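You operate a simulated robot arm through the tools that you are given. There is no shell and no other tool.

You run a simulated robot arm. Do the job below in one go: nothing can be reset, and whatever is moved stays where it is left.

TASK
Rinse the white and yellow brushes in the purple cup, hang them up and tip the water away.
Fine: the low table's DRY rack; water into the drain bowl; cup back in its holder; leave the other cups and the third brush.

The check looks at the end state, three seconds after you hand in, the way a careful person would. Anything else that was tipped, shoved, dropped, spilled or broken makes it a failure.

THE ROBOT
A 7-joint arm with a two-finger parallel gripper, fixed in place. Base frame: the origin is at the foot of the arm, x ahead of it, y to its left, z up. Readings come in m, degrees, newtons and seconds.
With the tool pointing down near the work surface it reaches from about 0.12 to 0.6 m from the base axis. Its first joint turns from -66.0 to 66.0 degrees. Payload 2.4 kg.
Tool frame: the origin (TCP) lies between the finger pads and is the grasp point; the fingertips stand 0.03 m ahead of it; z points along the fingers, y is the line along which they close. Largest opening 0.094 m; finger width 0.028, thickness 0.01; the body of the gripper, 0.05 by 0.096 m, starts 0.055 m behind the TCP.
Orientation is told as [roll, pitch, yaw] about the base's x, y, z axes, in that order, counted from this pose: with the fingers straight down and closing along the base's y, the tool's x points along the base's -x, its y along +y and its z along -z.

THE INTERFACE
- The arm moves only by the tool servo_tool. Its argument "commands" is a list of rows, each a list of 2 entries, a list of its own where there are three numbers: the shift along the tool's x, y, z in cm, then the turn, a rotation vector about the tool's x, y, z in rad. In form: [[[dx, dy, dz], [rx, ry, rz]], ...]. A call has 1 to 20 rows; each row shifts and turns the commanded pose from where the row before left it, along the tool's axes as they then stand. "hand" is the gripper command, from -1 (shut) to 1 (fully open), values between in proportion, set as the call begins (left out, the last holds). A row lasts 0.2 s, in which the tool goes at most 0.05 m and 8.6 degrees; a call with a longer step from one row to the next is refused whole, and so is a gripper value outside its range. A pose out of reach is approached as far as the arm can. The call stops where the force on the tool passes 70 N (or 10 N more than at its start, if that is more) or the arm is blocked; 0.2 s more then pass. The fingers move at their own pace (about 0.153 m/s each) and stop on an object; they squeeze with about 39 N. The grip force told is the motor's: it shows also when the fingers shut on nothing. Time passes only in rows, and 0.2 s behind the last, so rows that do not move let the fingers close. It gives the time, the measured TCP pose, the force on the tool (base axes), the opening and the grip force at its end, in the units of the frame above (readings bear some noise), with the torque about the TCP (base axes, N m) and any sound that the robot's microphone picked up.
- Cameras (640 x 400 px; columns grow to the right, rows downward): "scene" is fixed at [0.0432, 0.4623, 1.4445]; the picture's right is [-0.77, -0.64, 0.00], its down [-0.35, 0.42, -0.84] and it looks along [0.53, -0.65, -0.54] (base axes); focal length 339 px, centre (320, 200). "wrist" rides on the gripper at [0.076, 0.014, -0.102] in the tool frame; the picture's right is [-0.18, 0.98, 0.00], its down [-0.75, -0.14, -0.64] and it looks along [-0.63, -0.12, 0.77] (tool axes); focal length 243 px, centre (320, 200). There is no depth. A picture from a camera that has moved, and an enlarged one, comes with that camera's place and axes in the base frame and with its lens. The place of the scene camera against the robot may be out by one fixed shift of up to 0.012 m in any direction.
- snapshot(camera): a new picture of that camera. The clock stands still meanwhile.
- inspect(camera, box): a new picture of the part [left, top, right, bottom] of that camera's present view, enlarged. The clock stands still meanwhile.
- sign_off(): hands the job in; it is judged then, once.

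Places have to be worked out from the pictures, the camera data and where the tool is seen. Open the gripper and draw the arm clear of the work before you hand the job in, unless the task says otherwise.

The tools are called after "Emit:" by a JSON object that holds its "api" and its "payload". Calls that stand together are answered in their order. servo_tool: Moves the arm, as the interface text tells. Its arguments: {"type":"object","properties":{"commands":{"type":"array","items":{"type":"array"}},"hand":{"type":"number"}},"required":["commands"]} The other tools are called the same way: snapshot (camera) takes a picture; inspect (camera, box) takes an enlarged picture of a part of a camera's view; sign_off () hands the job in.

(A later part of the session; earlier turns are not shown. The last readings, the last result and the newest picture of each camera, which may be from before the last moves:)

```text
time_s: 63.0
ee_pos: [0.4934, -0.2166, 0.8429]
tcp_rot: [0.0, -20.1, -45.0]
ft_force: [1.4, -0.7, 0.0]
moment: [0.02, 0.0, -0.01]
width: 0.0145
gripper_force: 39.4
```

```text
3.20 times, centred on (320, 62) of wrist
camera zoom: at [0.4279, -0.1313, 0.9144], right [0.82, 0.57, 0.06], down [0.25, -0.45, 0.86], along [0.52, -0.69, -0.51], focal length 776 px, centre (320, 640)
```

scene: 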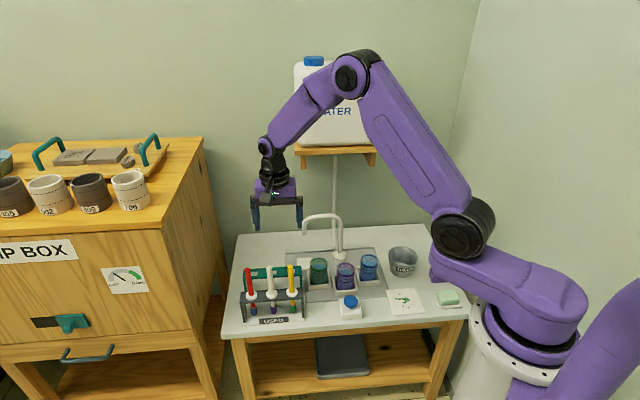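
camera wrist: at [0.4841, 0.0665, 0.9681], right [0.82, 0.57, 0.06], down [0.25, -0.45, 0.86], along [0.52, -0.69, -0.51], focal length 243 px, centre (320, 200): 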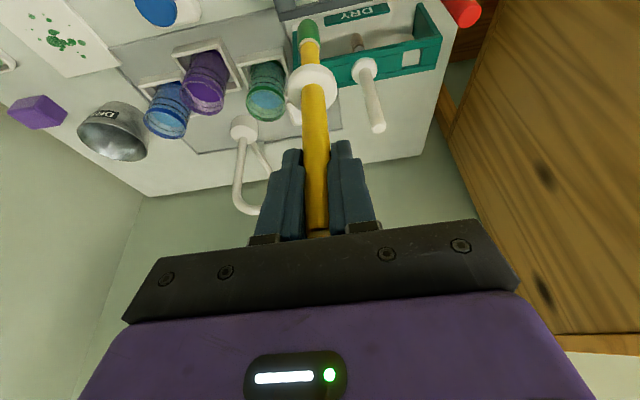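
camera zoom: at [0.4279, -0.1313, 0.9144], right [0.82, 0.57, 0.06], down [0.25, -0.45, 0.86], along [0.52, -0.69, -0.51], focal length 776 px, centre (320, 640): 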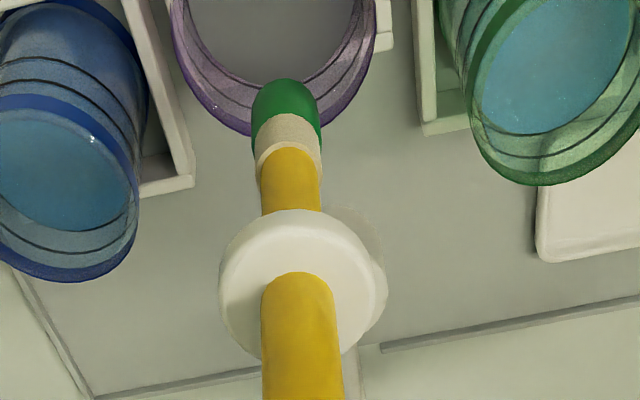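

Green still covers the lower part. I'll dip again and swirl about four more loops.

Emit:
{"api": "servo_tool", "payload": {"commands": [[[0.749, 0, 2.058], [0, 0, 0]], [[0.749, 0, 2.058], [0, 0, 0]], [[0.749, 0, 2.058], [0, 0, 0]], [[0.749, 0, 2.058], [0, 0, 0]], [[0, 0.9, 0], [0, 0, 0]], [[-0.6, -0.26, 0.22], [0, 0, 0]], [[-0.25, -0.64, 0.09], [0, 0, 0]], [[0.25, -0.64, -0.09], [0, 0, 0]], [[0.6, -0.26, -0.22], [0, 0, 0]], [[0.6, 0.26, -0.22], [0, 0, 0]], [[0.25, 0.64, -0.09], [0, 0, 0]], [[-0.25, 0.64, 0.09], [0, 0, 0]], [[-0.6, 0.26, 0.22], [0, 0, 0]], [[-0.6, -0.26, 0.22], [0, 0, 0]], [[-0.25, -0.64, 0.09], [0, 0, 0]], [[0.25, -0.64, -0.09], [0, 0, 0]], [[0.6, -0.26, -0.22], [0, 0, 0]], [[0.6, 0.26, -0.22], [0, 0, 0]], [[0.25, 0.64, -0.09], [0, 0, 0]], [[-0.25, 0.64, 0.09], [0, 0, 0]]]}}

Emit:
{"api": "servo_tool", "payload": {"commands": [[[-0.6, 0.26, 0.22], [0, 0, 0]], [[-0.6, -0.26, 0.22], [0, 0, 0]], [[-0.25, -0.64, 0.09], [0, 0, 0]], [[0.25, -0.64, -0.09], [0, 0, 0]], [[0.6, -0.26, -0.22], [0, 0, 0]], [[0.6, 0.26, -0.22], [0, 0, 0]], [[0.25, 0.64, -0.09], [0, 0, 0]], [[-0.25, 0.64, 0.09], [0, 0, 0]], [[-0.6, 0.26, 0.22], [0, 0, 0]], [[-0.6, -0.26, 0.22], [0, 0, 0]], [[-0.25, -0.64, 0.09], [0, 0, 0]], [[0.25, -0.64, -0.09], [0, 0, 0]], [[0.6, -0.26, -0.22], [0, 0, 0]], [[0.6, 0.26, -0.22], [0, 0, 0]], [[0.25, 0.64, -0.09], [0, 0, 0]], [[-0.25, 0.64, 0.09], [0, 0, 0]], [[-0.6, 0.26, 0.22], [0, 0, 0]], [[0, -0.9, 0], [0, 0, 0]], [[0, 0, 0], [0, 0, 0]]]}}

Emit:
{"api": "servo_tool", "payload": {"commands": [[[-0.749, 0, -2.058], [0, 0, 0]], [[-0.749, 0, -2.058], [0, 0, 0]], [[-0.749, 0, -2.058], [0, 0, 0]], [[-0.749, 0, -2.058], [0, 0, 0]], [[0, 0, 0], [0, 0, 0]], [[0, 0, 0], [0, 0, 0]]]}}

Emit:
{"api": "inspect", "payload": {"camera": "scene", "box": [300, 220, 428, 300]}}

Emit:
{"api": "inspect", "payload": {"camera": "wrist", "box": [220, 0, 420, 125]}}

```text
time_s: 67.2
ee_pos: [0.4936, -0.2085, 0.755]
tcp_rot: [0.0, -20.0, -45.0]
ft_force: [0.9, 0.7, 0.7]
moment: [-0.02, 0.01, 0.0]
width: 0.0149
gripper_force: 39.0
```

```text
time_s: 71.2
ee_pos: [0.4927, -0.2168, 0.7561]
tcp_rot: [0.1, -20.1, -45.0]
ft_force: [-0.4, 0.2, -0.3]
moment: [0.01, -0.01, 0.02]
width: 0.0145
gripper_force: 38.8
```

```text
time_s: 72.6
ee_pos: [0.495, -0.2161, 0.8411]
tcp_rot: [0.0, -19.9, -45.0]
ft_force: [0.7, -0.7, 0.1]
moment: [-0.01, -0.02, -0.02]
width: 0.0146
gripper_force: 38.9
```

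```text
5.00 times, centred on (364, 260) of scene
camera zoom: at [0.0432, 0.4623, 1.4445], right [-0.77, -0.64, 0.0], down [-0.35, 0.42, -0.84], along [0.53, -0.65, -0.54], focal length 1694 px, centre (100, -100)
```

zoom: 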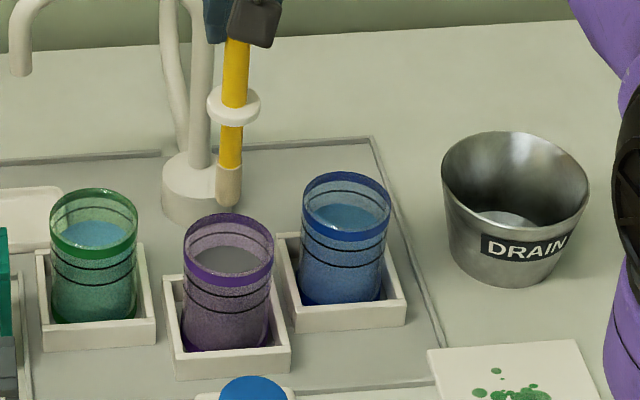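

```text
3.20 times, centred on (320, 62) of wrist
camera zoom: at [0.4291, -0.1315, 0.9125], right [0.82, 0.57, 0.06], down [0.25, -0.45, 0.86], along [0.52, -0.69, -0.5], focal length 776 px, centre (320, 640)
```

zoom: 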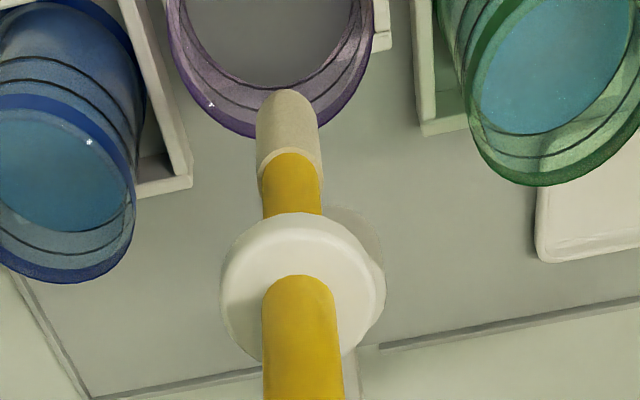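

Yellow is clean too. After a short drip pause I'll carry it above DRY hole 1 (a≈.375) and check alignment.

Emit:
{"api": "servo_tool", "payload": {"commands": [[[0, 0, 0], [0, 0, 0]], [[0, 0, 0], [0, 0, 0]], [[0, 0, 0], [0, 0, 0]], [[0, 0, 0], [0, 0, 0]], [[0, 0, 0], [0, 0, 0]], [[0, 0, 0], [0, 0, 0]], [[-0.684, 0, -1.88], [0, 0, 0]], [[-0.684, 0, -1.88], [0, 0, 0]], [[0.168, 2.968, -0.061], [0, 0, 0]], [[0.168, 2.968, -0.061], [0, 0, 0]], [[0.168, 2.968, -0.061], [0, 0, 0]], [[0.168, 2.968, -0.061], [0, 0, 0]], [[0.168, 2.968, -0.061], [0, 0, 0]], [[0.168, 2.968, -0.061], [0, 0, 0]], [[0.3, 0, 0.82], [0, 0, 0]], [[0, 0, 0], [0, 0, 0]]]}}

Emit:
{"api": "inspect", "payload": {"camera": "wrist", "box": [220, 0, 420, 125]}}

Emit:
{"api": "inspect", "payload": {"camera": "scene", "box": [230, 220, 330, 300]}}

```text
time_s: 76.0
ee_pos: [0.6121, -0.0837, 0.8721]
tcp_rot: [0.1, -20.0, -45.0]
ft_force: [0.4, 0.0, 0.1]
moment: [0.02, 0.0, 0.03]
width: 0.0147
gripper_force: 38.6
```

```text
3.20 times, centred on (320, 62) of wrist
camera zoom: at [0.5464, 0.0019, 0.9439], right [0.82, 0.57, 0.06], down [0.25, -0.45, 0.86], along [0.52, -0.69, -0.5], focal length 776 px, centre (320, 640)
```

zoom: 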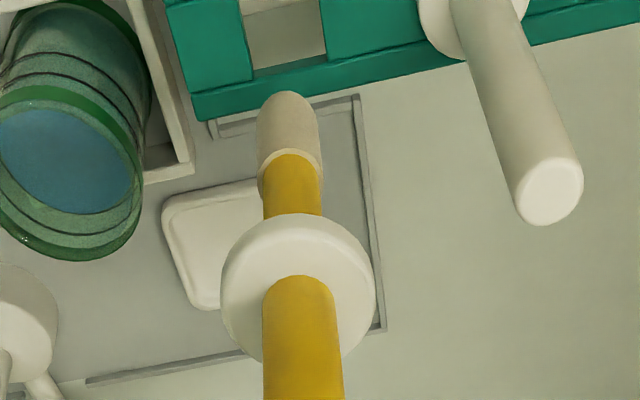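

```text
5.00 times, centred on (280, 260) of scene
camera zoom: at [0.0432, 0.4623, 1.4445], right [-0.77, -0.64, 0.0], down [-0.35, 0.42, -0.84], along [0.53, -0.65, -0.54], focal length 1694 px, centre (520, -100)
```

zoom: 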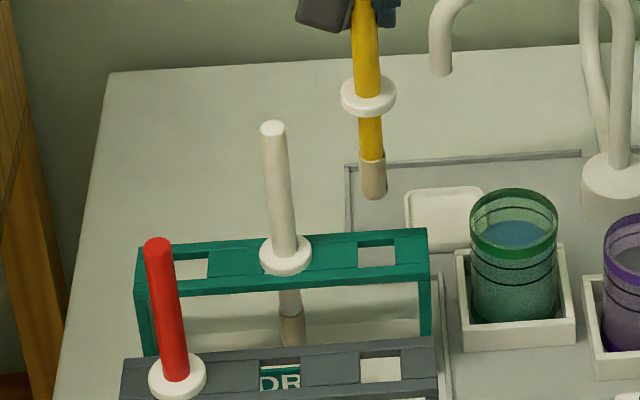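

The tip's a (.3753) matches the hole's (.3752). I'll lower to just above the rack and check once more.

Emit:
{"api": "servo_tool", "payload": {"commands": [[[0.58, 0, 1.6], [0, 0, 0]], [[0.58, 0, 1.6], [0, 0, 0]], [[0, 0, 0], [0, 0, 0]]]}}

Emit:
{"api": "inspect", "payload": {"camera": "wrist", "box": [220, 0, 380, 100]}}

Emit:
{"api": "inspect", "payload": {"camera": "scene", "box": [260, 230, 340, 294]}}

```text
time_s: 76.8
ee_pos: [0.6113, -0.0837, 0.8391]
tcp_rot: [0.0, -20.0, -45.0]
ft_force: [0.4, 0.6, 0.0]
moment: [-0.01, 0.03, -0.02]
width: 0.0148
gripper_force: 39.1
```

```text
4.00 times, centred on (300, 50) of wrist
camera zoom: at [0.5467, 0.0018, 0.9094], right [0.82, 0.57, 0.06], down [0.25, -0.45, 0.86], along [0.52, -0.69, -0.5], focal length 970 px, centre (400, 800)
```

zoom: 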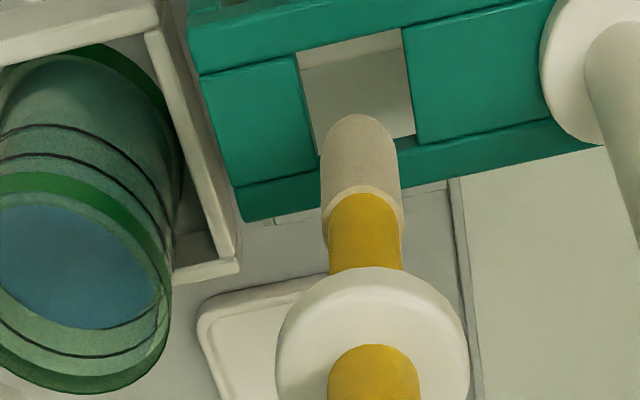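

```text
6.25 times, centred on (300, 262) of scene
camera zoom: at [0.0432, 0.4623, 1.4445], right [-0.77, -0.64, 0.0], down [-0.35, 0.42, -0.84], along [0.53, -0.65, -0.54], focal length 2118 px, centre (445, -188)
```

zoom: 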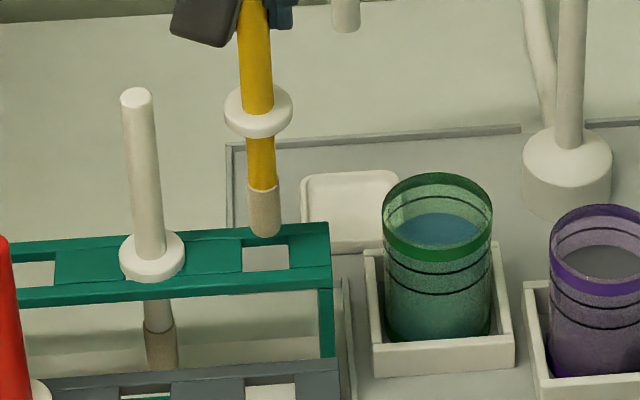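

Alignment looks good, and the same relative picture worked for white. I'll insert 3.5 cm and check the side loads.

Emit:
{"api": "servo_tool", "payload": {"commands": [[[0.41, 0, 1.13], [0, 0, 0]], [[0.41, 0, 1.13], [0, 0, 0]], [[0.41, 0, 1.13], [0, 0, 0]], [[0, 0, 0], [0, 0, 0]]]}}

Emit:
{"api": "inspect", "payload": {"camera": "wrist", "box": [220, 0, 420, 125]}}

Emit:
{"api": "inspect", "payload": {"camera": "scene", "box": [260, 230, 340, 294]}}

```text
time_s: 77.8
ee_pos: [0.6112, -0.0836, 0.8046]
tcp_rot: [-0.1, -19.9, -45.0]
ft_force: [0.5, -0.2, -0.1]
moment: [0.01, -0.01, 0.03]
width: 0.0146
gripper_force: 39.1
```

```text
3.20 times, centred on (320, 62) of wrist
camera zoom: at [0.5473, 0.0021, 0.8741], right [0.82, 0.57, 0.06], down [0.25, -0.44, 0.86], along [0.52, -0.69, -0.5], focal length 776 px, centre (320, 640)
```

zoom: 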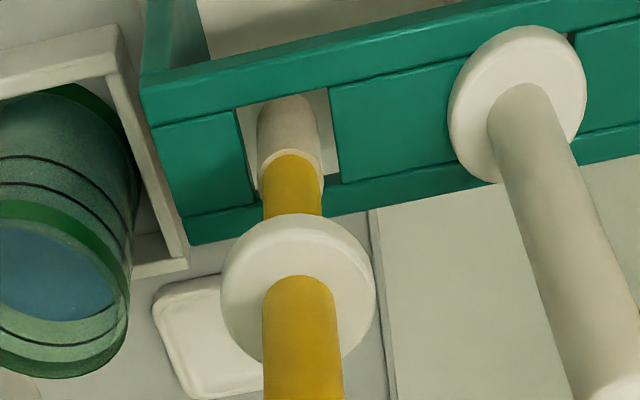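

```text
6.25 times, centred on (300, 262) of scene
camera zoom: at [0.0432, 0.4623, 1.4445], right [-0.77, -0.64, 0.0], down [-0.35, 0.42, -0.84], along [0.53, -0.65, -0.54], focal length 2118 px, centre (445, -188)
```

zoom: 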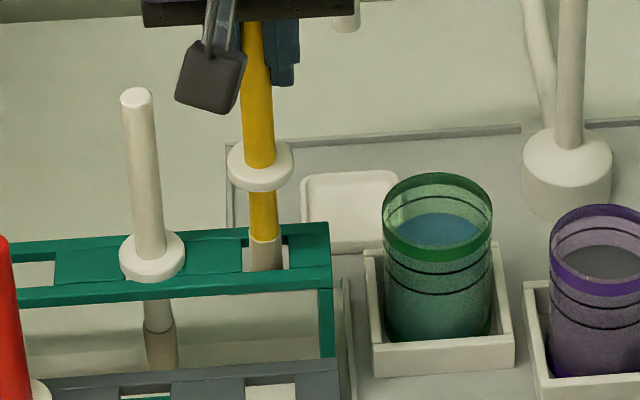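

The tip is inside the hole with no side load. I'll keep inserting.

Emit:
{"api": "servo_tool", "payload": {"commands": [[[0.41, 0, 1.13], [0, 0, 0]], [[0.41, 0, 1.13], [0, 0, 0]], [[0.41, 0, 1.13], [0, 0, 0]], [[0.2, 0, 0.56], [0, 0, 0]], [[0, 0, 0], [0, 0, 0]]]}}

Emit:
{"api": "inspect", "payload": {"camera": "wrist", "box": [220, 0, 420, 125]}}

Emit:
{"api": "inspect", "payload": {"camera": "scene", "box": [260, 230, 340, 294]}}

```text
time_s: 79.0
ee_pos: [0.6126, -0.0826, 0.7625]
tcp_rot: [-0.1, -20.1, -45.0]
ft_force: [-0.8, -1.3, -0.1]
moment: [0.0, -0.03, 0.02]
width: 0.0147
gripper_force: 38.9
```

```text
3.20 times, centred on (320, 62) of wrist
camera zoom: at [0.5468, 0.0022, 0.8323], right [0.82, 0.57, 0.06], down [0.25, -0.45, 0.86], along [0.52, -0.69, -0.5], focal length 776 px, centre (320, 640)
```

zoom: 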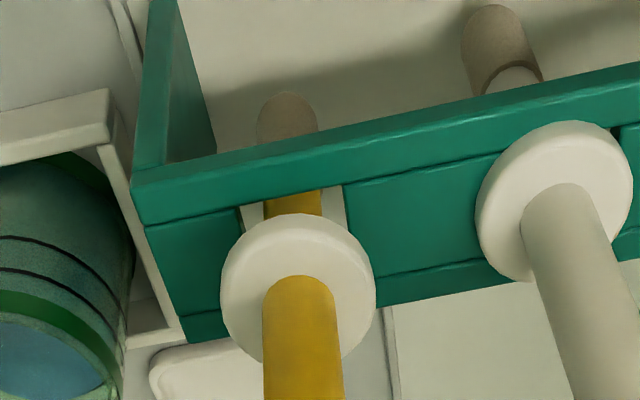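

```text
6.25 times, centred on (300, 262) of scene
camera zoom: at [0.0432, 0.4623, 1.4445], right [-0.77, -0.64, 0.0], down [-0.35, 0.42, -0.84], along [0.53, -0.65, -0.54], focal length 2118 px, centre (445, -188)
```

zoom: 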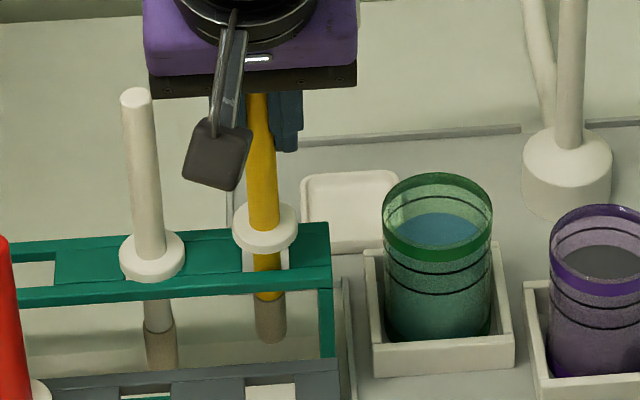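

It's still free. I'll go down another 1.4 cm, then finish in small steps until contact.

Emit:
{"api": "servo_tool", "payload": {"commands": [[[0.24, 0, 0.66], [0, 0, 0]], [[0.24, 0, 0.66], [0, 0, 0]], [[0, 0, 0], [0, 0, 0]]]}}

Emit:
{"api": "inspect", "payload": {"camera": "wrist", "box": [220, 0, 420, 125]}}

Emit:
{"api": "inspect", "payload": {"camera": "scene", "box": [260, 230, 340, 294]}}

```text
time_s: 79.8
ee_pos: [0.6112, -0.0826, 0.7467]
tcp_rot: [0.0, -20.1, -44.9]
ft_force: [-0.2, 0.2, -1.0]
moment: [-0.01, 0.01, -0.03]
width: 0.0148
gripper_force: 38.9
```

```text
3.20 times, centred on (320, 62) of wrist
camera zoom: at [0.5463, 0.0024, 0.8184], right [0.82, 0.57, 0.06], down [0.25, -0.45, 0.86], along [0.52, -0.69, -0.5], focal length 776 px, centre (320, 640)
```

zoom: 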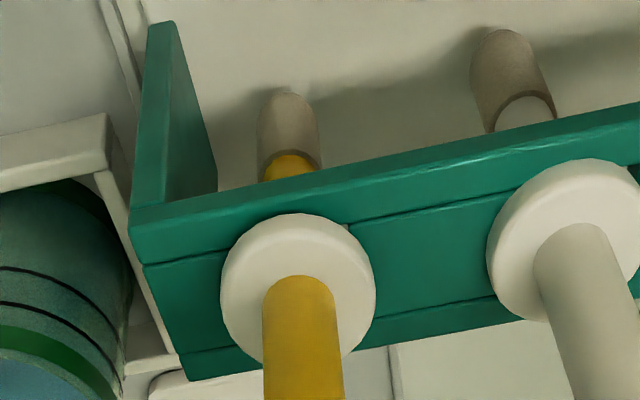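

```text
6.25 times, centred on (300, 262) of scene
camera zoom: at [0.0432, 0.4623, 1.4445], right [-0.77, -0.64, 0.0], down [-0.35, 0.42, -0.84], along [0.53, -0.65, -0.54], focal length 2118 px, centre (445, -188)
```

zoom: 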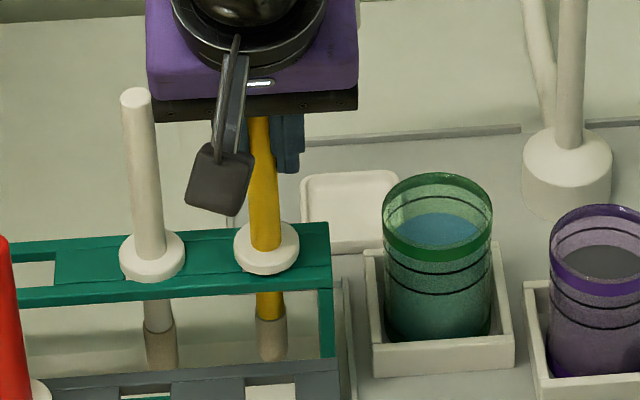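

The yellow disc is about 3 mm above the rack. I'll lower 2.5 mm more and release it softly.

Emit:
{"api": "servo_tool", "payload": {"commands": [[[0.085, 0, 0.235], [0, 0, 0]], [[0, 0, 0], [0, 0, 0]], [[0, 0, 0], [0, 0, 0]]]}}

```text
time_s: 80.6
ee_pos: [0.61, -0.0826, 0.7458]
tcp_rot: [0.0, -20.0, -44.9]
ft_force: [0.5, 0.0, -0.5]
moment: [0.0, 0.0, 0.05]
width: 0.0147
gripper_force: 39.2
```

There's no contact load yet, so this is a soft release from about 1 mm.

Emit:
{"api": "servo_tool", "payload": {"commands": [[[0, 0, 0], [0, 0, 0]], [[0, 0, 0], [0, 0, 0]], [[0, 0, 0], [0, 0, 0]]], "hand": -0.15}}

Emit:
{"api": "snapshot", "payload": {"camera": "wrist"}}

Emit:
{"api": "inspect", "payload": {"camera": "scene", "box": [240, 220, 340, 300]}}

```text
time_s: 81.4
ee_pos: [0.6107, -0.0829, 0.7454]
tcp_rot: [0.0, -20.0, -45.0]
ft_force: [0.3, 0.7, 0.1]
moment: [-0.02, -0.03, -0.02]
width: 0.04
gripper_force: 0.0
```

```text
taken
camera wrist: at [0.5458, 0.0021, 0.8158], right [0.82, 0.57, 0.06], down [0.25, -0.45, 0.86], along [0.52, -0.69, -0.5], focal length 243 px, centre (320, 200)
```

wrist: 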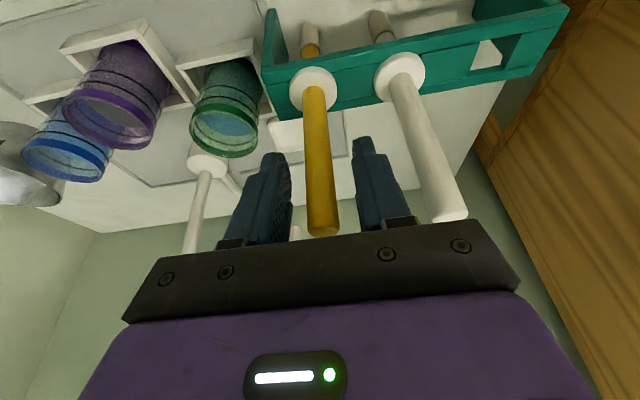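

```text
5.00 times, centred on (290, 260) of scene
camera zoom: at [0.0432, 0.4623, 1.4445], right [-0.77, -0.64, 0.0], down [-0.35, 0.42, -0.84], along [0.53, -0.65, -0.54], focal length 1694 px, centre (470, -100)
```

zoom: 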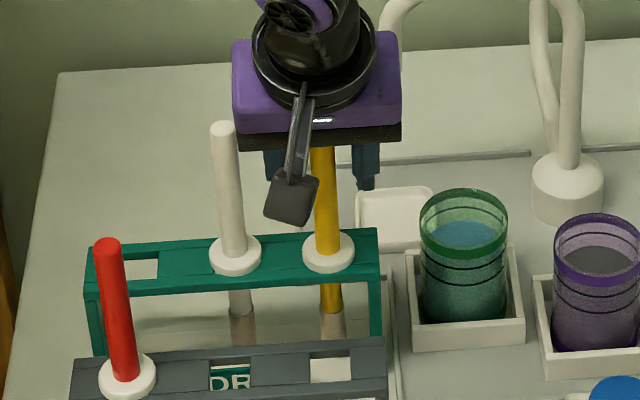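

Both brushes hang in DRY. I'll retreat straight up, then go to a free spot in front and above, to prepare a sideways grasp of the cup.

Emit:
{"api": "servo_tool", "payload": {"commands": [[[-1.03, 0, -2.82], [0, 0, 0]], [[-1.37, 0, -3.76], [0, 0, 0]], [[-1.37, 0, -3.76], [0, 0, 0]], [[-1.37, 0, -3.76], [0, 0, 0]], [[-1.37, 0, -3.76], [0, 0, 0]], [[2.7, -3.0, -0.95], [0, 0, 0]], [[2.7, -3.0, -0.95], [0, 0, 0]], [[2.7, -3.0, -0.95], [0, 0, 0]], [[2.7, -3.0, -0.95], [0, 0, 0]], [[0, -3.0, 0], [0, 0, 0]], [[0, 0, 0], [0, 0, 0]]]}}

Emit:
{"api": "snapshot", "payload": {"camera": "wrist"}}

Emit:
{"api": "snapshot", "payload": {"camera": "scene"}}

```text
time_s: 83.8
ee_pos: [0.4225, -0.1083, 0.9335]
tcp_rot: [0.0, -19.9, -44.9]
ft_force: [0.0, -0.7, -0.2]
moment: [0.0, 0.02, 0.0]
width: 0.0401
gripper_force: 0.0
```

```text
taken
camera wrist: at [0.3578, -0.0219, 1.0045], right [0.82, 0.57, 0.06], down [0.25, -0.44, 0.86], along [0.52, -0.69, -0.5], focal length 243 px, centre (320, 200)
```

wrist: 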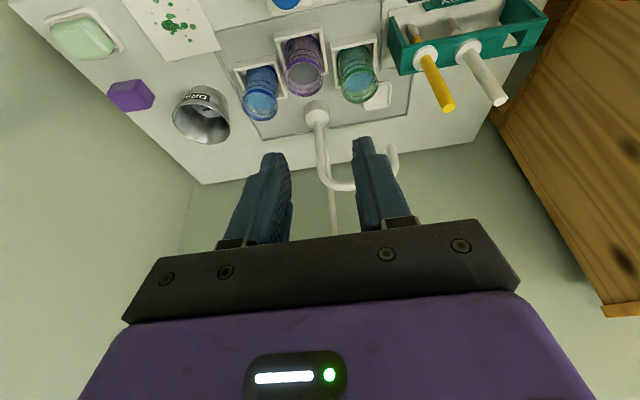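

```text
taken
```

scene: 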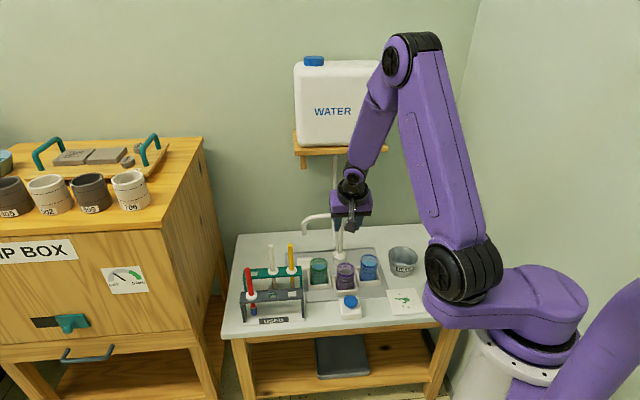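

This is a good vantage point for the cups and bowl, so I'll zoom in for precise measurements.

Emit:
{"api": "inspect", "payload": {"camera": "wrist", "box": [160, 20, 400, 170]}}

Emit:
{"api": "inspect", "payload": {"camera": "wrist", "box": [240, 10, 400, 110]}}

Emit:
{"api": "inspect", "payload": {"camera": "wrist", "box": [60, 0, 300, 150]}}

```text
2.67 times, centred on (280, 95) of wrist
camera zoom: at [0.3578, -0.0219, 1.0045], right [0.82, 0.57, 0.06], down [0.25, -0.44, 0.86], along [0.52, -0.69, -0.5], focal length 647 px, centre (427, 480)
```

zoom: 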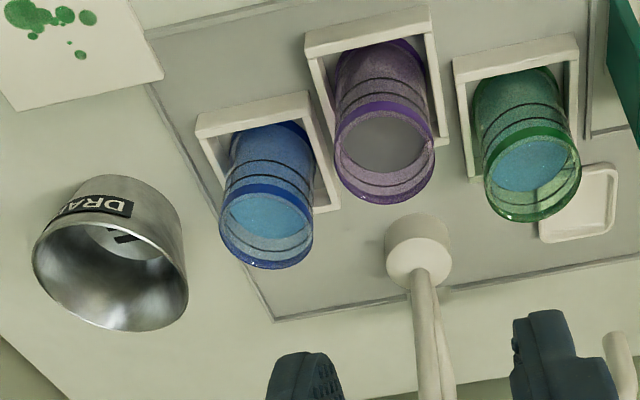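

```text
4.00 times, centred on (320, 60) of wrist
camera zoom: at [0.3578, -0.0219, 1.0045], right [0.82, 0.57, 0.06], down [0.25, -0.44, 0.86], along [0.52, -0.69, -0.5], focal length 970 px, centre (320, 760)
```

zoom: 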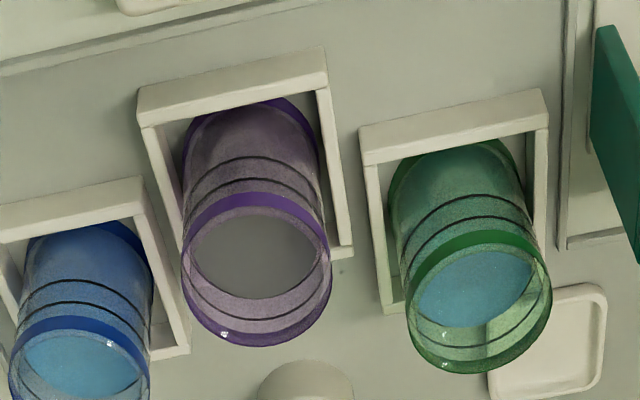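

```text
2.67 times, centred on (180, 75) of wrist
camera zoom: at [0.3578, -0.0219, 1.0045], right [0.82, 0.57, 0.06], down [0.25, -0.44, 0.86], along [0.52, -0.69, -0.5], focal length 647 px, centre (693, 533)
```

zoom: 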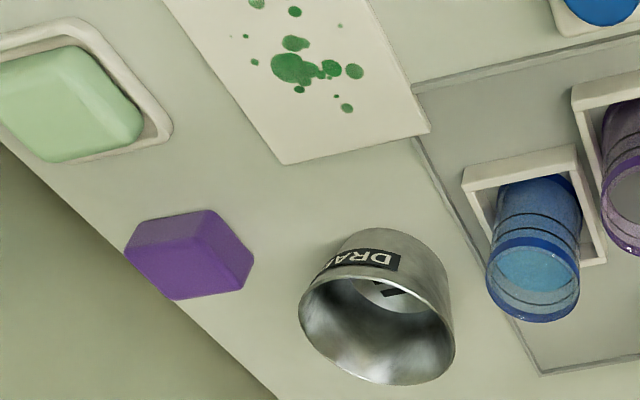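

Measurements: purple cup centre a≈.1945, b≈.499; green (.281,.530); blue (.111,.525); bowl centre (−.006,.541) with rim z≈.652 and radius ≈.05. For a side grasp the wrist camera must be on top, so I'll test turning the tool 180° about its axis here in free air, half of it first.

Emit:
{"api": "servo_tool", "payload": {"commands": [[[0, 0, 0], [0, 0, -0.149]], [[0, 0, 0], [0, 0, -0.149]], [[0, 0, 0], [0, 0, -0.149]], [[0, 0, 0], [0, 0, -0.149]], [[0, 0, 0], [0, 0, -0.149]], [[0, 0, 0], [0, 0, -0.149]], [[0, 0, 0], [0, 0, -0.149]], [[0, 0, 0], [0, 0, -0.149]], [[0, 0, 0], [0, 0, -0.149]], [[0, 0, 0], [0, 0, -0.149]]]}}

```text
time_s: 86.0
ee_pos: [0.4246, -0.108, 0.9344]
tcp_rot: [-20.1, -1.5, 40.9]
ft_force: [-0.1, -0.1, 0.2]
moment: [0.0, 0.01, 0.0]
width: 0.0399
gripper_force: 0.0
```

The first half of the turn works. I'll continue to the full 180°.

Emit:
{"api": "servo_tool", "payload": {"commands": [[[0, 0, 0], [0, 0, -0.1376]], [[0, 0, 0], [0, 0, -0.1376]], [[0, 0, 0], [0, 0, -0.1376]], [[0, 0, 0], [0, 0, -0.1376]], [[0, 0, 0], [0, 0, -0.1376]], [[0, 0, 0], [0, 0, -0.1376]], [[0, 0, 0], [0, 0, -0.1376]], [[0, 0, 0], [0, 0, -0.1376]], [[0, 0, 0], [0, 0, -0.1376]], [[0, 0, 0], [0, 0, -0.1376]], [[0, 0, 0], [0, 0, -0.1376]], [[0, 0, 0], [0, 0, -0.138]], [[0, 0, 0], [0, 0, 0]]]}}

Emit:
{"api": "snapshot", "payload": {"camera": "scene"}}

```text
time_s: 88.8
ee_pos: [0.4238, -0.1095, 0.9332]
tcp_rot: [0.0, 20.0, 135.2]
ft_force: [1.3, 0.3, -0.2]
moment: [0.02, 0.0, 0.04]
width: 0.04
gripper_force: 0.0
```

```text
taken
```

scene: 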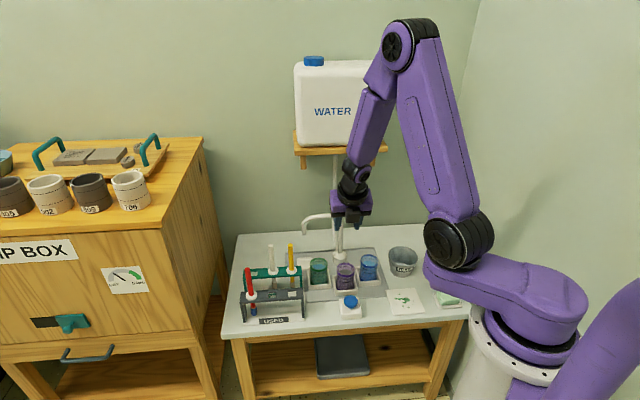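

The flip is complete (rot [0,20,135]), so the camera now rides on the upper/outer side. I'll move to a≈.195, b≈.45, z≈.80 and tilt to 70° in stages, checking tracking.

Emit:
{"api": "servo_tool", "payload": {"commands": [[[0.615, 0.725, 3.81], [0, 0, 0]], [[0.615, 0.725, 3.81], [0, 0, 0]], [[0.615, 0.725, 3.81], [0, 0, 0]], [[0.615, 0.725, 3.81], [0, 0, 0]], [[0, 0, 0], [0, 0.1454, 0]], [[0, 0, 0], [0, 0.1454, 0]], [[0, 0, 0], [0, 0.1454, 0]], [[0, 0, 0], [0, 0, 0]]], "hand": 0.53}}

Emit:
{"api": "snapshot", "payload": {"camera": "wrist"}}

Emit:
{"api": "snapshot", "payload": {"camera": "scene"}}

```text
time_s: 90.6
ee_pos: [0.4603, -0.1795, 0.799]
tcp_rot: [0.6, 45.0, 135.0]
ft_force: [-1.6, -0.7, 0.9]
moment: [-0.02, 0.04, -0.02]
width: 0.0723
gripper_force: 0.1
out of reach, approached as far as the arm can: row 7
```

```text
taken
camera wrist: at [0.4381, -0.1761, 0.9264], right [-0.79, -0.6, -0.12], down [-0.59, 0.8, -0.08], along [0.15, 0.01, -0.99], focal length 243 px, centre (320, 200)
```

wrist: 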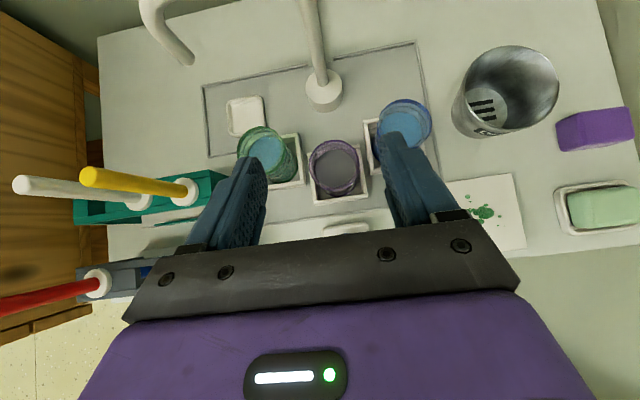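

```text
taken
```

scene: 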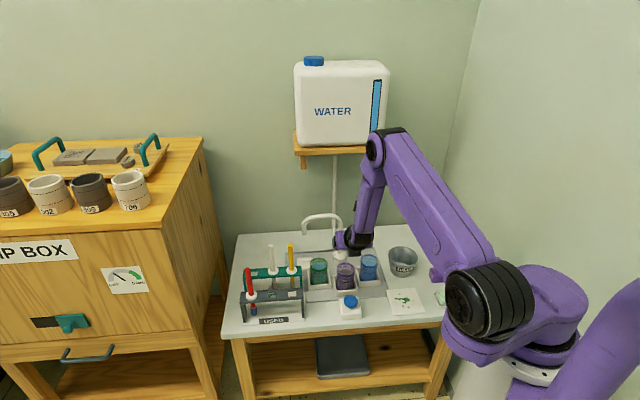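

The tilt stopped at 45° as out of reach. I'll look at the arm's posture to see what limits it.

Emit:
{"api": "inspect", "payload": {"camera": "scene", "box": [320, 110, 640, 400]}}

Emit:
{"api": "servo_tool", "payload": {"commands": [[[0, 0, 0], [0, 0, 0]], [[0, 0, 0], [0, 0, 0]]]}}

```text
1.38 times, centred on (480, 255) of scene
camera zoom: at [0.0432, 0.4623, 1.4445], right [-0.77, -0.64, 0.0], down [-0.35, 0.42, -0.84], along [0.53, -0.65, -0.54], focal length 467 px, centre (99, 124)
```

zoom: 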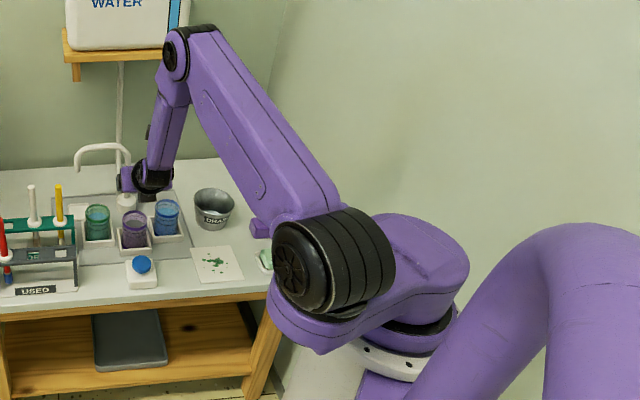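

```text
time_s: 91.2
ee_pos: [0.4602, -0.1797, 0.7998]
tcp_rot: [0.5, 44.9, 135.0]
ft_force: [-0.5, -1.0, -0.1]
moment: [-0.03, 0.0, -0.01]
width: 0.0718
gripper_force: 0.1
```

Tracking is fine at 45°. I'll move out over the cup (b≈.50, z≈.76) and see whether more tilt is available there.

Emit:
{"api": "servo_tool", "payload": {"commands": [[[-0.1, 0.1, 3.2], [0, 0, 0]], [[-0.1, 0.1, 3.2], [0, 0, 0]], [[0, 0, 0], [0, 0.1, 0]], [[0, 0, 0], [0, 0.1, 0]], [[0, 0, 0], [0, 0, 0]]]}}

Emit:
{"api": "snapshot", "payload": {"camera": "scene"}}

```text
time_s: 92.4
ee_pos: [0.5, -0.2059, 0.7548]
tcp_rot: [0.5, 56.6, 134.9]
ft_force: [-0.2, -0.4, 0.6]
moment: [0.01, 0.01, 0.01]
width: 0.072
gripper_force: 0.1
out of reach, approached as far as the arm can: row 3, 4
```

```text
taken
```

scene: 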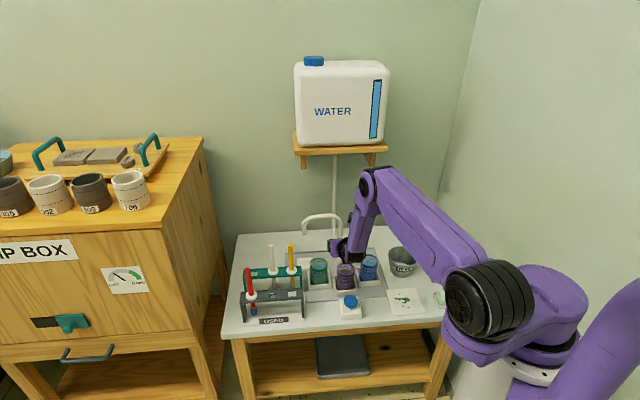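

The pitch reached 56.6° but with about 1 cm sideways error, so some joint is near a limit. I'll test reach at the pouring side by moving toward the bowl at safe height with this orientation.

Emit:
{"api": "servo_tool", "payload": {"commands": [[[0.94, 3.75, -0.62], [0, 0, 0]], [[0.94, 3.75, -0.62], [0, 0, 0]], [[0.94, 3.75, -0.62], [0, 0, 0]], [[0.94, 3.75, -0.62], [0, 0, 0]], [[0, 0, 0], [0, 0, 0]]]}}

Emit:
{"api": "snapshot", "payload": {"camera": "scene"}}

```text
time_s: 93.8
ee_pos: [0.3962, -0.3246, 0.7994]
tcp_rot: [0.0, 56.5, 127.6]
ft_force: [-0.4, -1.0, -0.1]
moment: [0.03, -0.01, 0.02]
width: 0.0718
gripper_force: 0.1
out of reach, approached as far as the arm can: row 1, 2
stopped in row 5: the arm was blocked; the commanded pose is now the measured one
```

```text
taken
```

scene: 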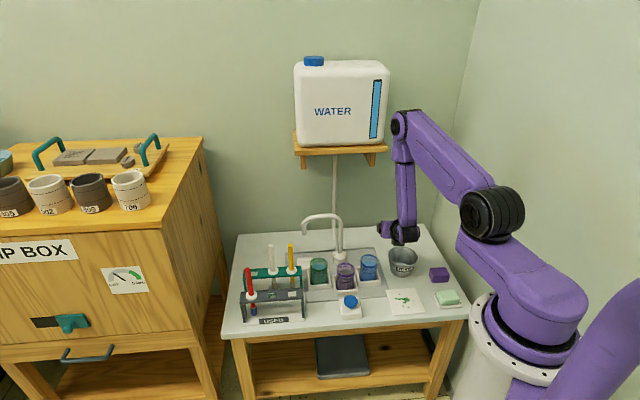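

The arm re-postured and was blocked slightly (yaw 127.6), and nothing on the table was touched. A 180° roll with the tool at about 55° tilt gives a 110° pour, so I don't need more tilt. I'll check the present state and view before the next move.

Emit:
{"api": "servo_tool", "payload": {"commands": [[[0, 0, 0], [0, 0, 0]], [[0, 0, 0], [0, 0, 0]]]}}

Emit:
{"api": "inspect", "payload": {"camera": "scene", "box": [320, 100, 640, 300]}}

Emit:
{"api": "snapshot", "payload": {"camera": "wrist"}}

```text
time_s: 94.4
ee_pos: [0.3956, -0.3255, 0.8003]
tcp_rot: [-0.1, 56.5, 127.4]
ft_force: [-1.4, -0.1, -0.1]
moment: [-0.03, 0.0, 0.05]
width: 0.0719
gripper_force: 0.1
```

```text
2.00 times, centred on (480, 200) of scene
camera zoom: at [0.0432, 0.4623, 1.4445], right [-0.77, -0.64, 0.0], down [-0.35, 0.42, -0.84], along [0.53, -0.65, -0.54], focal length 678 px, centre (0, 200)
```

zoom: 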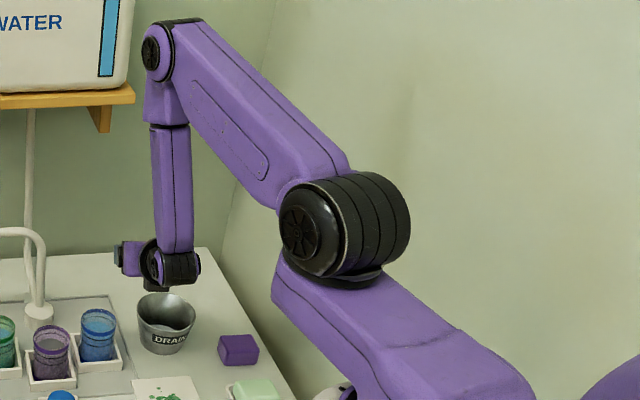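

```text
taken
camera wrist: at [0.3579, -0.2995, 0.9198], right [-0.84, -0.52, -0.15], down [-0.47, 0.84, -0.27], along [0.27, -0.16, -0.95], focal length 243 px, centre (320, 200)
```

wrist: 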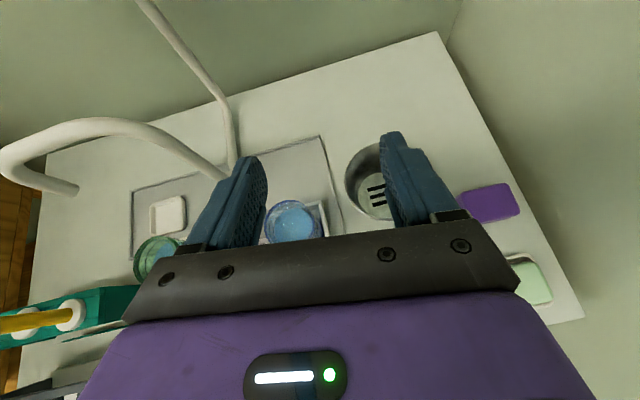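

I'll try going back over the purple cup from this posture at safe height, in small steps, and watch for reach warnings.

Emit:
{"api": "servo_tool", "payload": {"commands": [[[-0.33, -2.83, -0.5], [0, 0, 0]], [[-0.33, -2.83, -0.5], [0, 0, 0]], [[-0.33, -2.83, -0.5], [0, 0, 0]], [[-0.33, -2.83, -0.5], [0, 0, 0]], [[-0.33, -2.83, -0.5], [0, 0, 0]], [[0, 0, 0], [0, 0, 0]]]}}

Emit:
{"api": "snapshot", "payload": {"camera": "scene"}}

```text
time_s: 95.8
ee_pos: [0.4899, -0.2148, 0.7988]
tcp_rot: [-0.1, 56.4, 127.5]
ft_force: [0.0, -0.3, -0.2]
moment: [0.0, 0.0, -0.02]
width: 0.0722
gripper_force: 0.0
```

```text
taken
```

scene: 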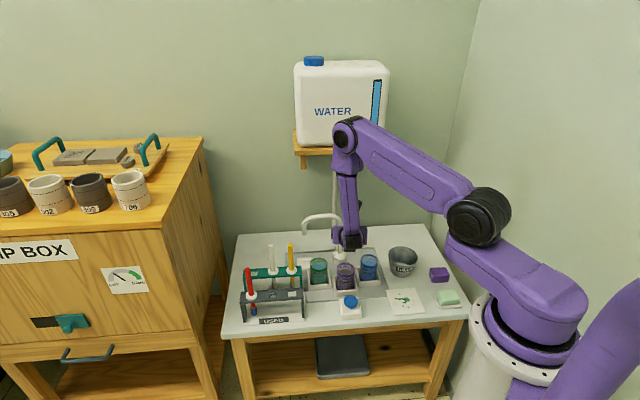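

No warnings in this posture: the tool is right above the purple cup at z=.80 with 56° tilt. I'll straighten the yaw back to 135° so the fingers are symmetric between the neighbouring cups.

Emit:
{"api": "servo_tool", "payload": {"commands": [[[0, 0, 0], [0.0545, 0, -0.0362]], [[0, 0, 0], [0.0545, 0, -0.0362]], [[0, 0, 0], [0, 0, 0]]]}}

Emit:
{"api": "snapshot", "payload": {"camera": "wrist"}}

```text
time_s: 96.6
ee_pos: [0.4888, -0.2138, 0.7977]
tcp_rot: [0.0, 56.4, 135.0]
ft_force: [0.5, 0.3, -0.1]
moment: [0.03, 0.01, -0.01]
width: 0.0719
gripper_force: 0.0
```

```text
taken
camera wrist: at [0.4487, -0.1949, 0.9198], right [-0.77, -0.62, -0.15], down [-0.57, 0.77, -0.27], along [0.29, -0.12, -0.95], focal length 243 px, centre (320, 200)
```

wrist: 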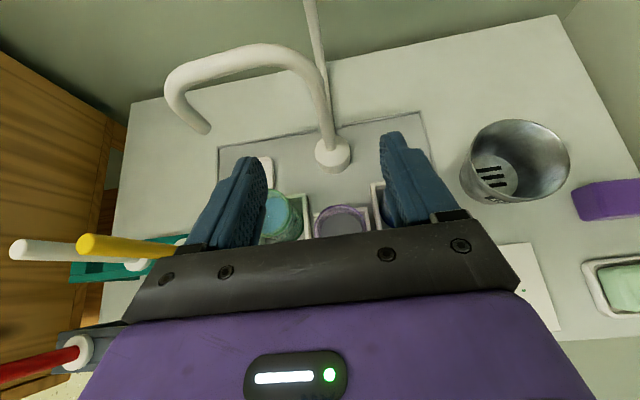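

The pose is good: yaw 135, tilt 56.4°, TCP a=.1935, b=.498, z=.800. I'll descend to z≈.70, just above the rims, and check how the fingers straddle the cup.

Emit:
{"api": "servo_tool", "payload": {"commands": [[[-2.78, -0.03, 1.845], [0, 0, 0]], [[-2.78, -0.03, 1.845], [0, 0, 0]], [[-2.78, -0.04, 1.845], [0, 0, 0]], [[0, 0, 0], [0, 0, 0]]]}}

Emit:
{"api": "snapshot", "payload": {"camera": "wrist"}}

Emit:
{"api": "inspect", "payload": {"camera": "scene", "box": [290, 200, 450, 320]}}

```text
time_s: 97.6
ee_pos: [0.4884, -0.2157, 0.6982]
tcp_rot: [0.0, 56.5, 135.0]
ft_force: [0.0, -0.6, 0.0]
moment: [0.0, -0.02, 0.01]
width: 0.0718
gripper_force: 0.0
```

```text
taken
camera wrist: at [0.4477, -0.1952, 0.8188], right [-0.77, -0.62, -0.15], down [-0.57, 0.77, -0.27], along [0.29, -0.12, -0.95], focal length 243 px, centre (320, 200)
```

wrist: 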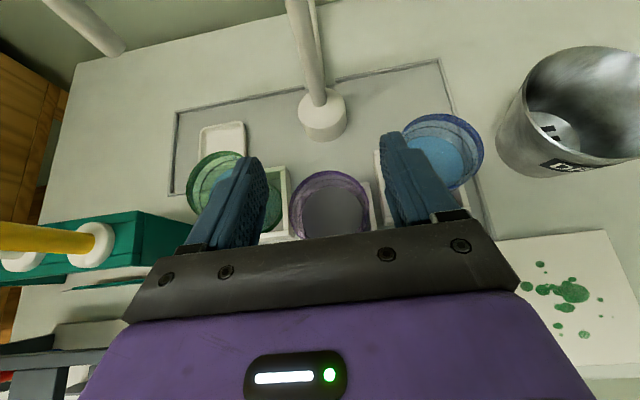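

```text
3.33 times, centred on (370, 260) of scene
camera zoom: at [0.0432, 0.4623, 1.4445], right [-0.77, -0.64, 0.0], down [-0.35, 0.42, -0.84], along [0.53, -0.65, -0.54], focal length 1129 px, centre (153, 0)
```

zoom: 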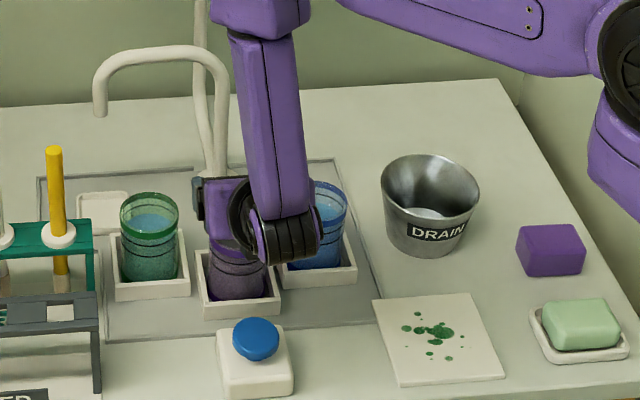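

The cup sits between the fingers and the neighbours are just outside. I'll correct about 1.5 mm and descend halfway first.

Emit:
{"api": "servo_tool", "payload": {"commands": [[[0.06, -0.15, 0.08], [0, 0, 0]], [[-1.48, 0, 0.983], [0, 0, 0]], [[-1.48, 0, 0.983], [0, 0, 0]], [[0, 0, 0], [0, 0, 0]]]}}

Emit:
{"api": "snapshot", "payload": {"camera": "wrist"}}

Emit:
{"api": "inspect", "payload": {"camera": "wrist", "box": [180, 100, 460, 275]}}

```text
time_s: 98.6
ee_pos: [0.4911, -0.2144, 0.6635]
tcp_rot: [0.0, 56.5, 135.0]
ft_force: [0.5, -0.8, -0.8]
moment: [0.02, 0.0, 0.01]
width: 0.0722
gripper_force: 0.1
```

```text
taken
camera wrist: at [0.4502, -0.1942, 0.7832], right [-0.77, -0.62, -0.15], down [-0.57, 0.77, -0.27], along [0.29, -0.12, -0.95], focal length 243 px, centre (320, 200)
```

wrist: 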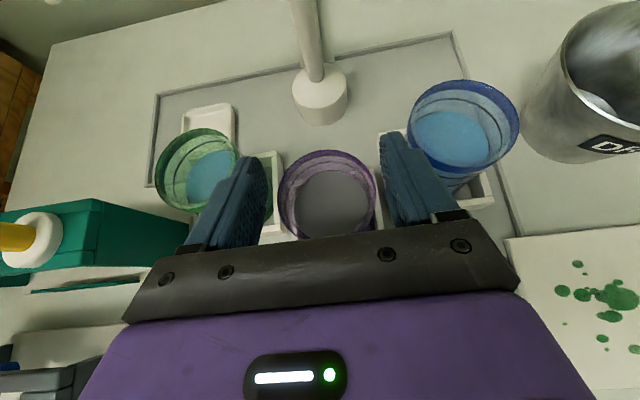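

```text
2.29 times, centred on (320, 188) of wrist
camera zoom: at [0.4502, -0.1942, 0.7832], right [-0.77, -0.62, -0.15], down [-0.57, 0.77, -0.27], along [0.29, -0.12, -0.95], focal length 555 px, centre (320, 229)
```

zoom: 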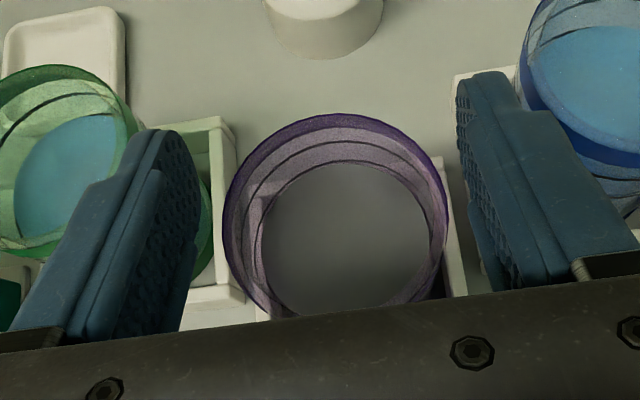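

The finger tips have about 4–5 mm to the blue cup. I'll narrow the opening slightly to 67 mm for more clearance, then check again before the rest of the descent.

Emit:
{"api": "servo_tool", "payload": {"commands": [[[0, 0, 0], [0, 0, 0]], [[0, 0, 0], [0, 0, 0]], [[-0.83, 0.03, 0.55], [0, 0, 0]], [[0, 0, 0], [0, 0, 0]]], "hand": 0.425}}

Emit:
{"api": "inspect", "payload": {"camera": "wrist", "box": [180, 100, 460, 275]}}

```text
time_s: 99.6
ee_pos: [0.4917, -0.215, 0.6526]
tcp_rot: [0.1, 56.5, 134.9]
ft_force: [0.0, 0.2, 0.8]
moment: [-0.04, 0.0, -0.01]
width: 0.0668
gripper_force: 0.0
```

```text
2.29 times, centred on (320, 188) of wrist
camera zoom: at [0.4504, -0.1945, 0.7739], right [-0.77, -0.62, -0.15], down [-0.57, 0.77, -0.27], along [0.29, -0.12, -0.95], focal length 555 px, centre (320, 229)
```

zoom: 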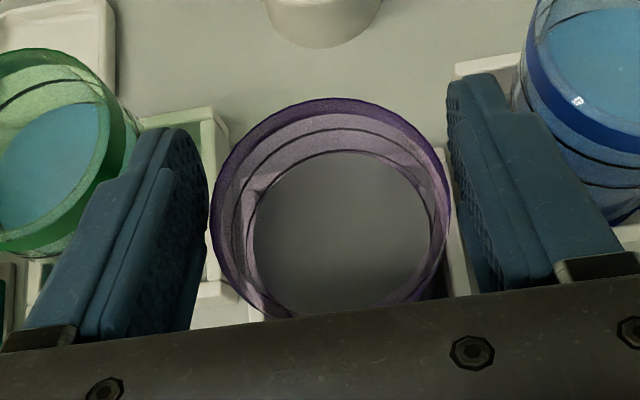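

The cup is about 1 mm toward −a of centre, so I'll correct that and descend to grasp height z≈.628.

Emit:
{"api": "servo_tool", "payload": {"commands": [[[-0.73, 0.1, 0.483], [0, 0, 0]], [[-0.73, 0, 0.483], [0, 0, 0]], [[-0.73, 0, 0.483], [0, 0, 0]], [[0, 0, 0], [0, 0, 0]]]}}

Emit:
{"api": "inspect", "payload": {"camera": "wrist", "box": [180, 100, 460, 275]}}

Emit:
{"api": "inspect", "payload": {"camera": "scene", "box": [300, 220, 428, 310]}}

```text
time_s: 100.6
ee_pos: [0.4914, -0.2151, 0.6283]
tcp_rot: [-0.1, 56.5, 135.0]
ft_force: [0.5, 0.0, -0.5]
moment: [-0.01, -0.02, -0.04]
width: 0.0673
gripper_force: 0.2
```

```text
2.29 times, centred on (320, 188) of wrist
camera zoom: at [0.4502, -0.1947, 0.7486], right [-0.77, -0.62, -0.15], down [-0.57, 0.77, -0.27], along [0.29, -0.12, -0.95], focal length 555 px, centre (320, 229)
```

zoom: 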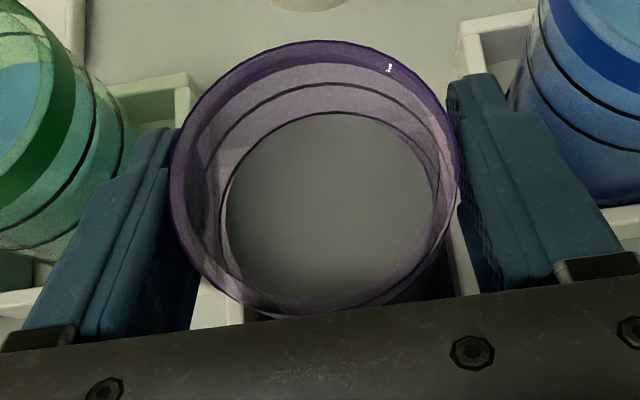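

```text
4.44 times, centred on (364, 265) of scene
camera zoom: at [0.0432, 0.4623, 1.4445], right [-0.77, -0.64, 0.0], down [-0.35, 0.42, -0.84], along [0.53, -0.65, -0.54], focal length 1506 px, centre (124, -89)
```

zoom: 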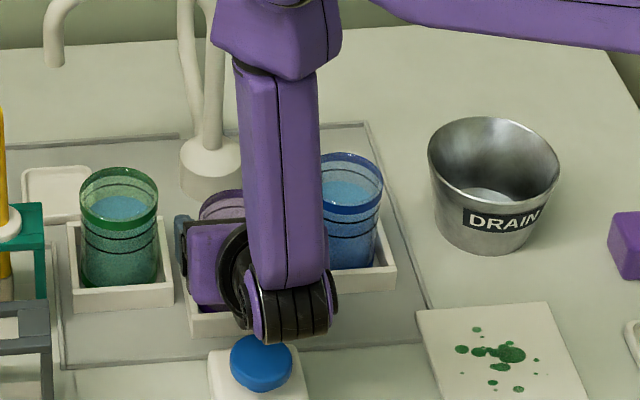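

The fingers are on both sides of the cup with no contact, and the wrist is well above the button. I'll close on the cup.

Emit:
{"api": "servo_tool", "payload": {"commands": [[[0, 0, 0], [0, 0, 0]], [[0, 0, 0], [0, 0, 0]], [[0, 0, 0], [0, 0, 0]], [[0, 0, 0], [0, 0, 0]]], "hand": -0.3}}

Emit:
{"api": "inspect", "payload": {"camera": "wrist", "box": [180, 100, 460, 275]}}

```text
time_s: 101.6
ee_pos: [0.4904, -0.2149, 0.6284]
tcp_rot: [0.0, 56.5, 135.0]
ft_force: [0.0, 0.8, 0.3]
moment: [0.01, -0.01, 0.02]
width: 0.0612
gripper_force: 39.0
```

```text
2.29 times, centred on (320, 188) of wrist
camera zoom: at [0.4503, -0.1946, 0.7488], right [-0.77, -0.62, -0.15], down [-0.57, 0.77, -0.27], along [0.29, -0.12, -0.95], focal length 555 px, centre (320, 229)
```

zoom: 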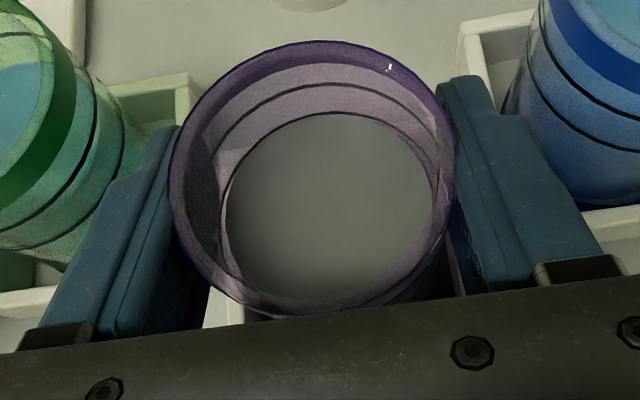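

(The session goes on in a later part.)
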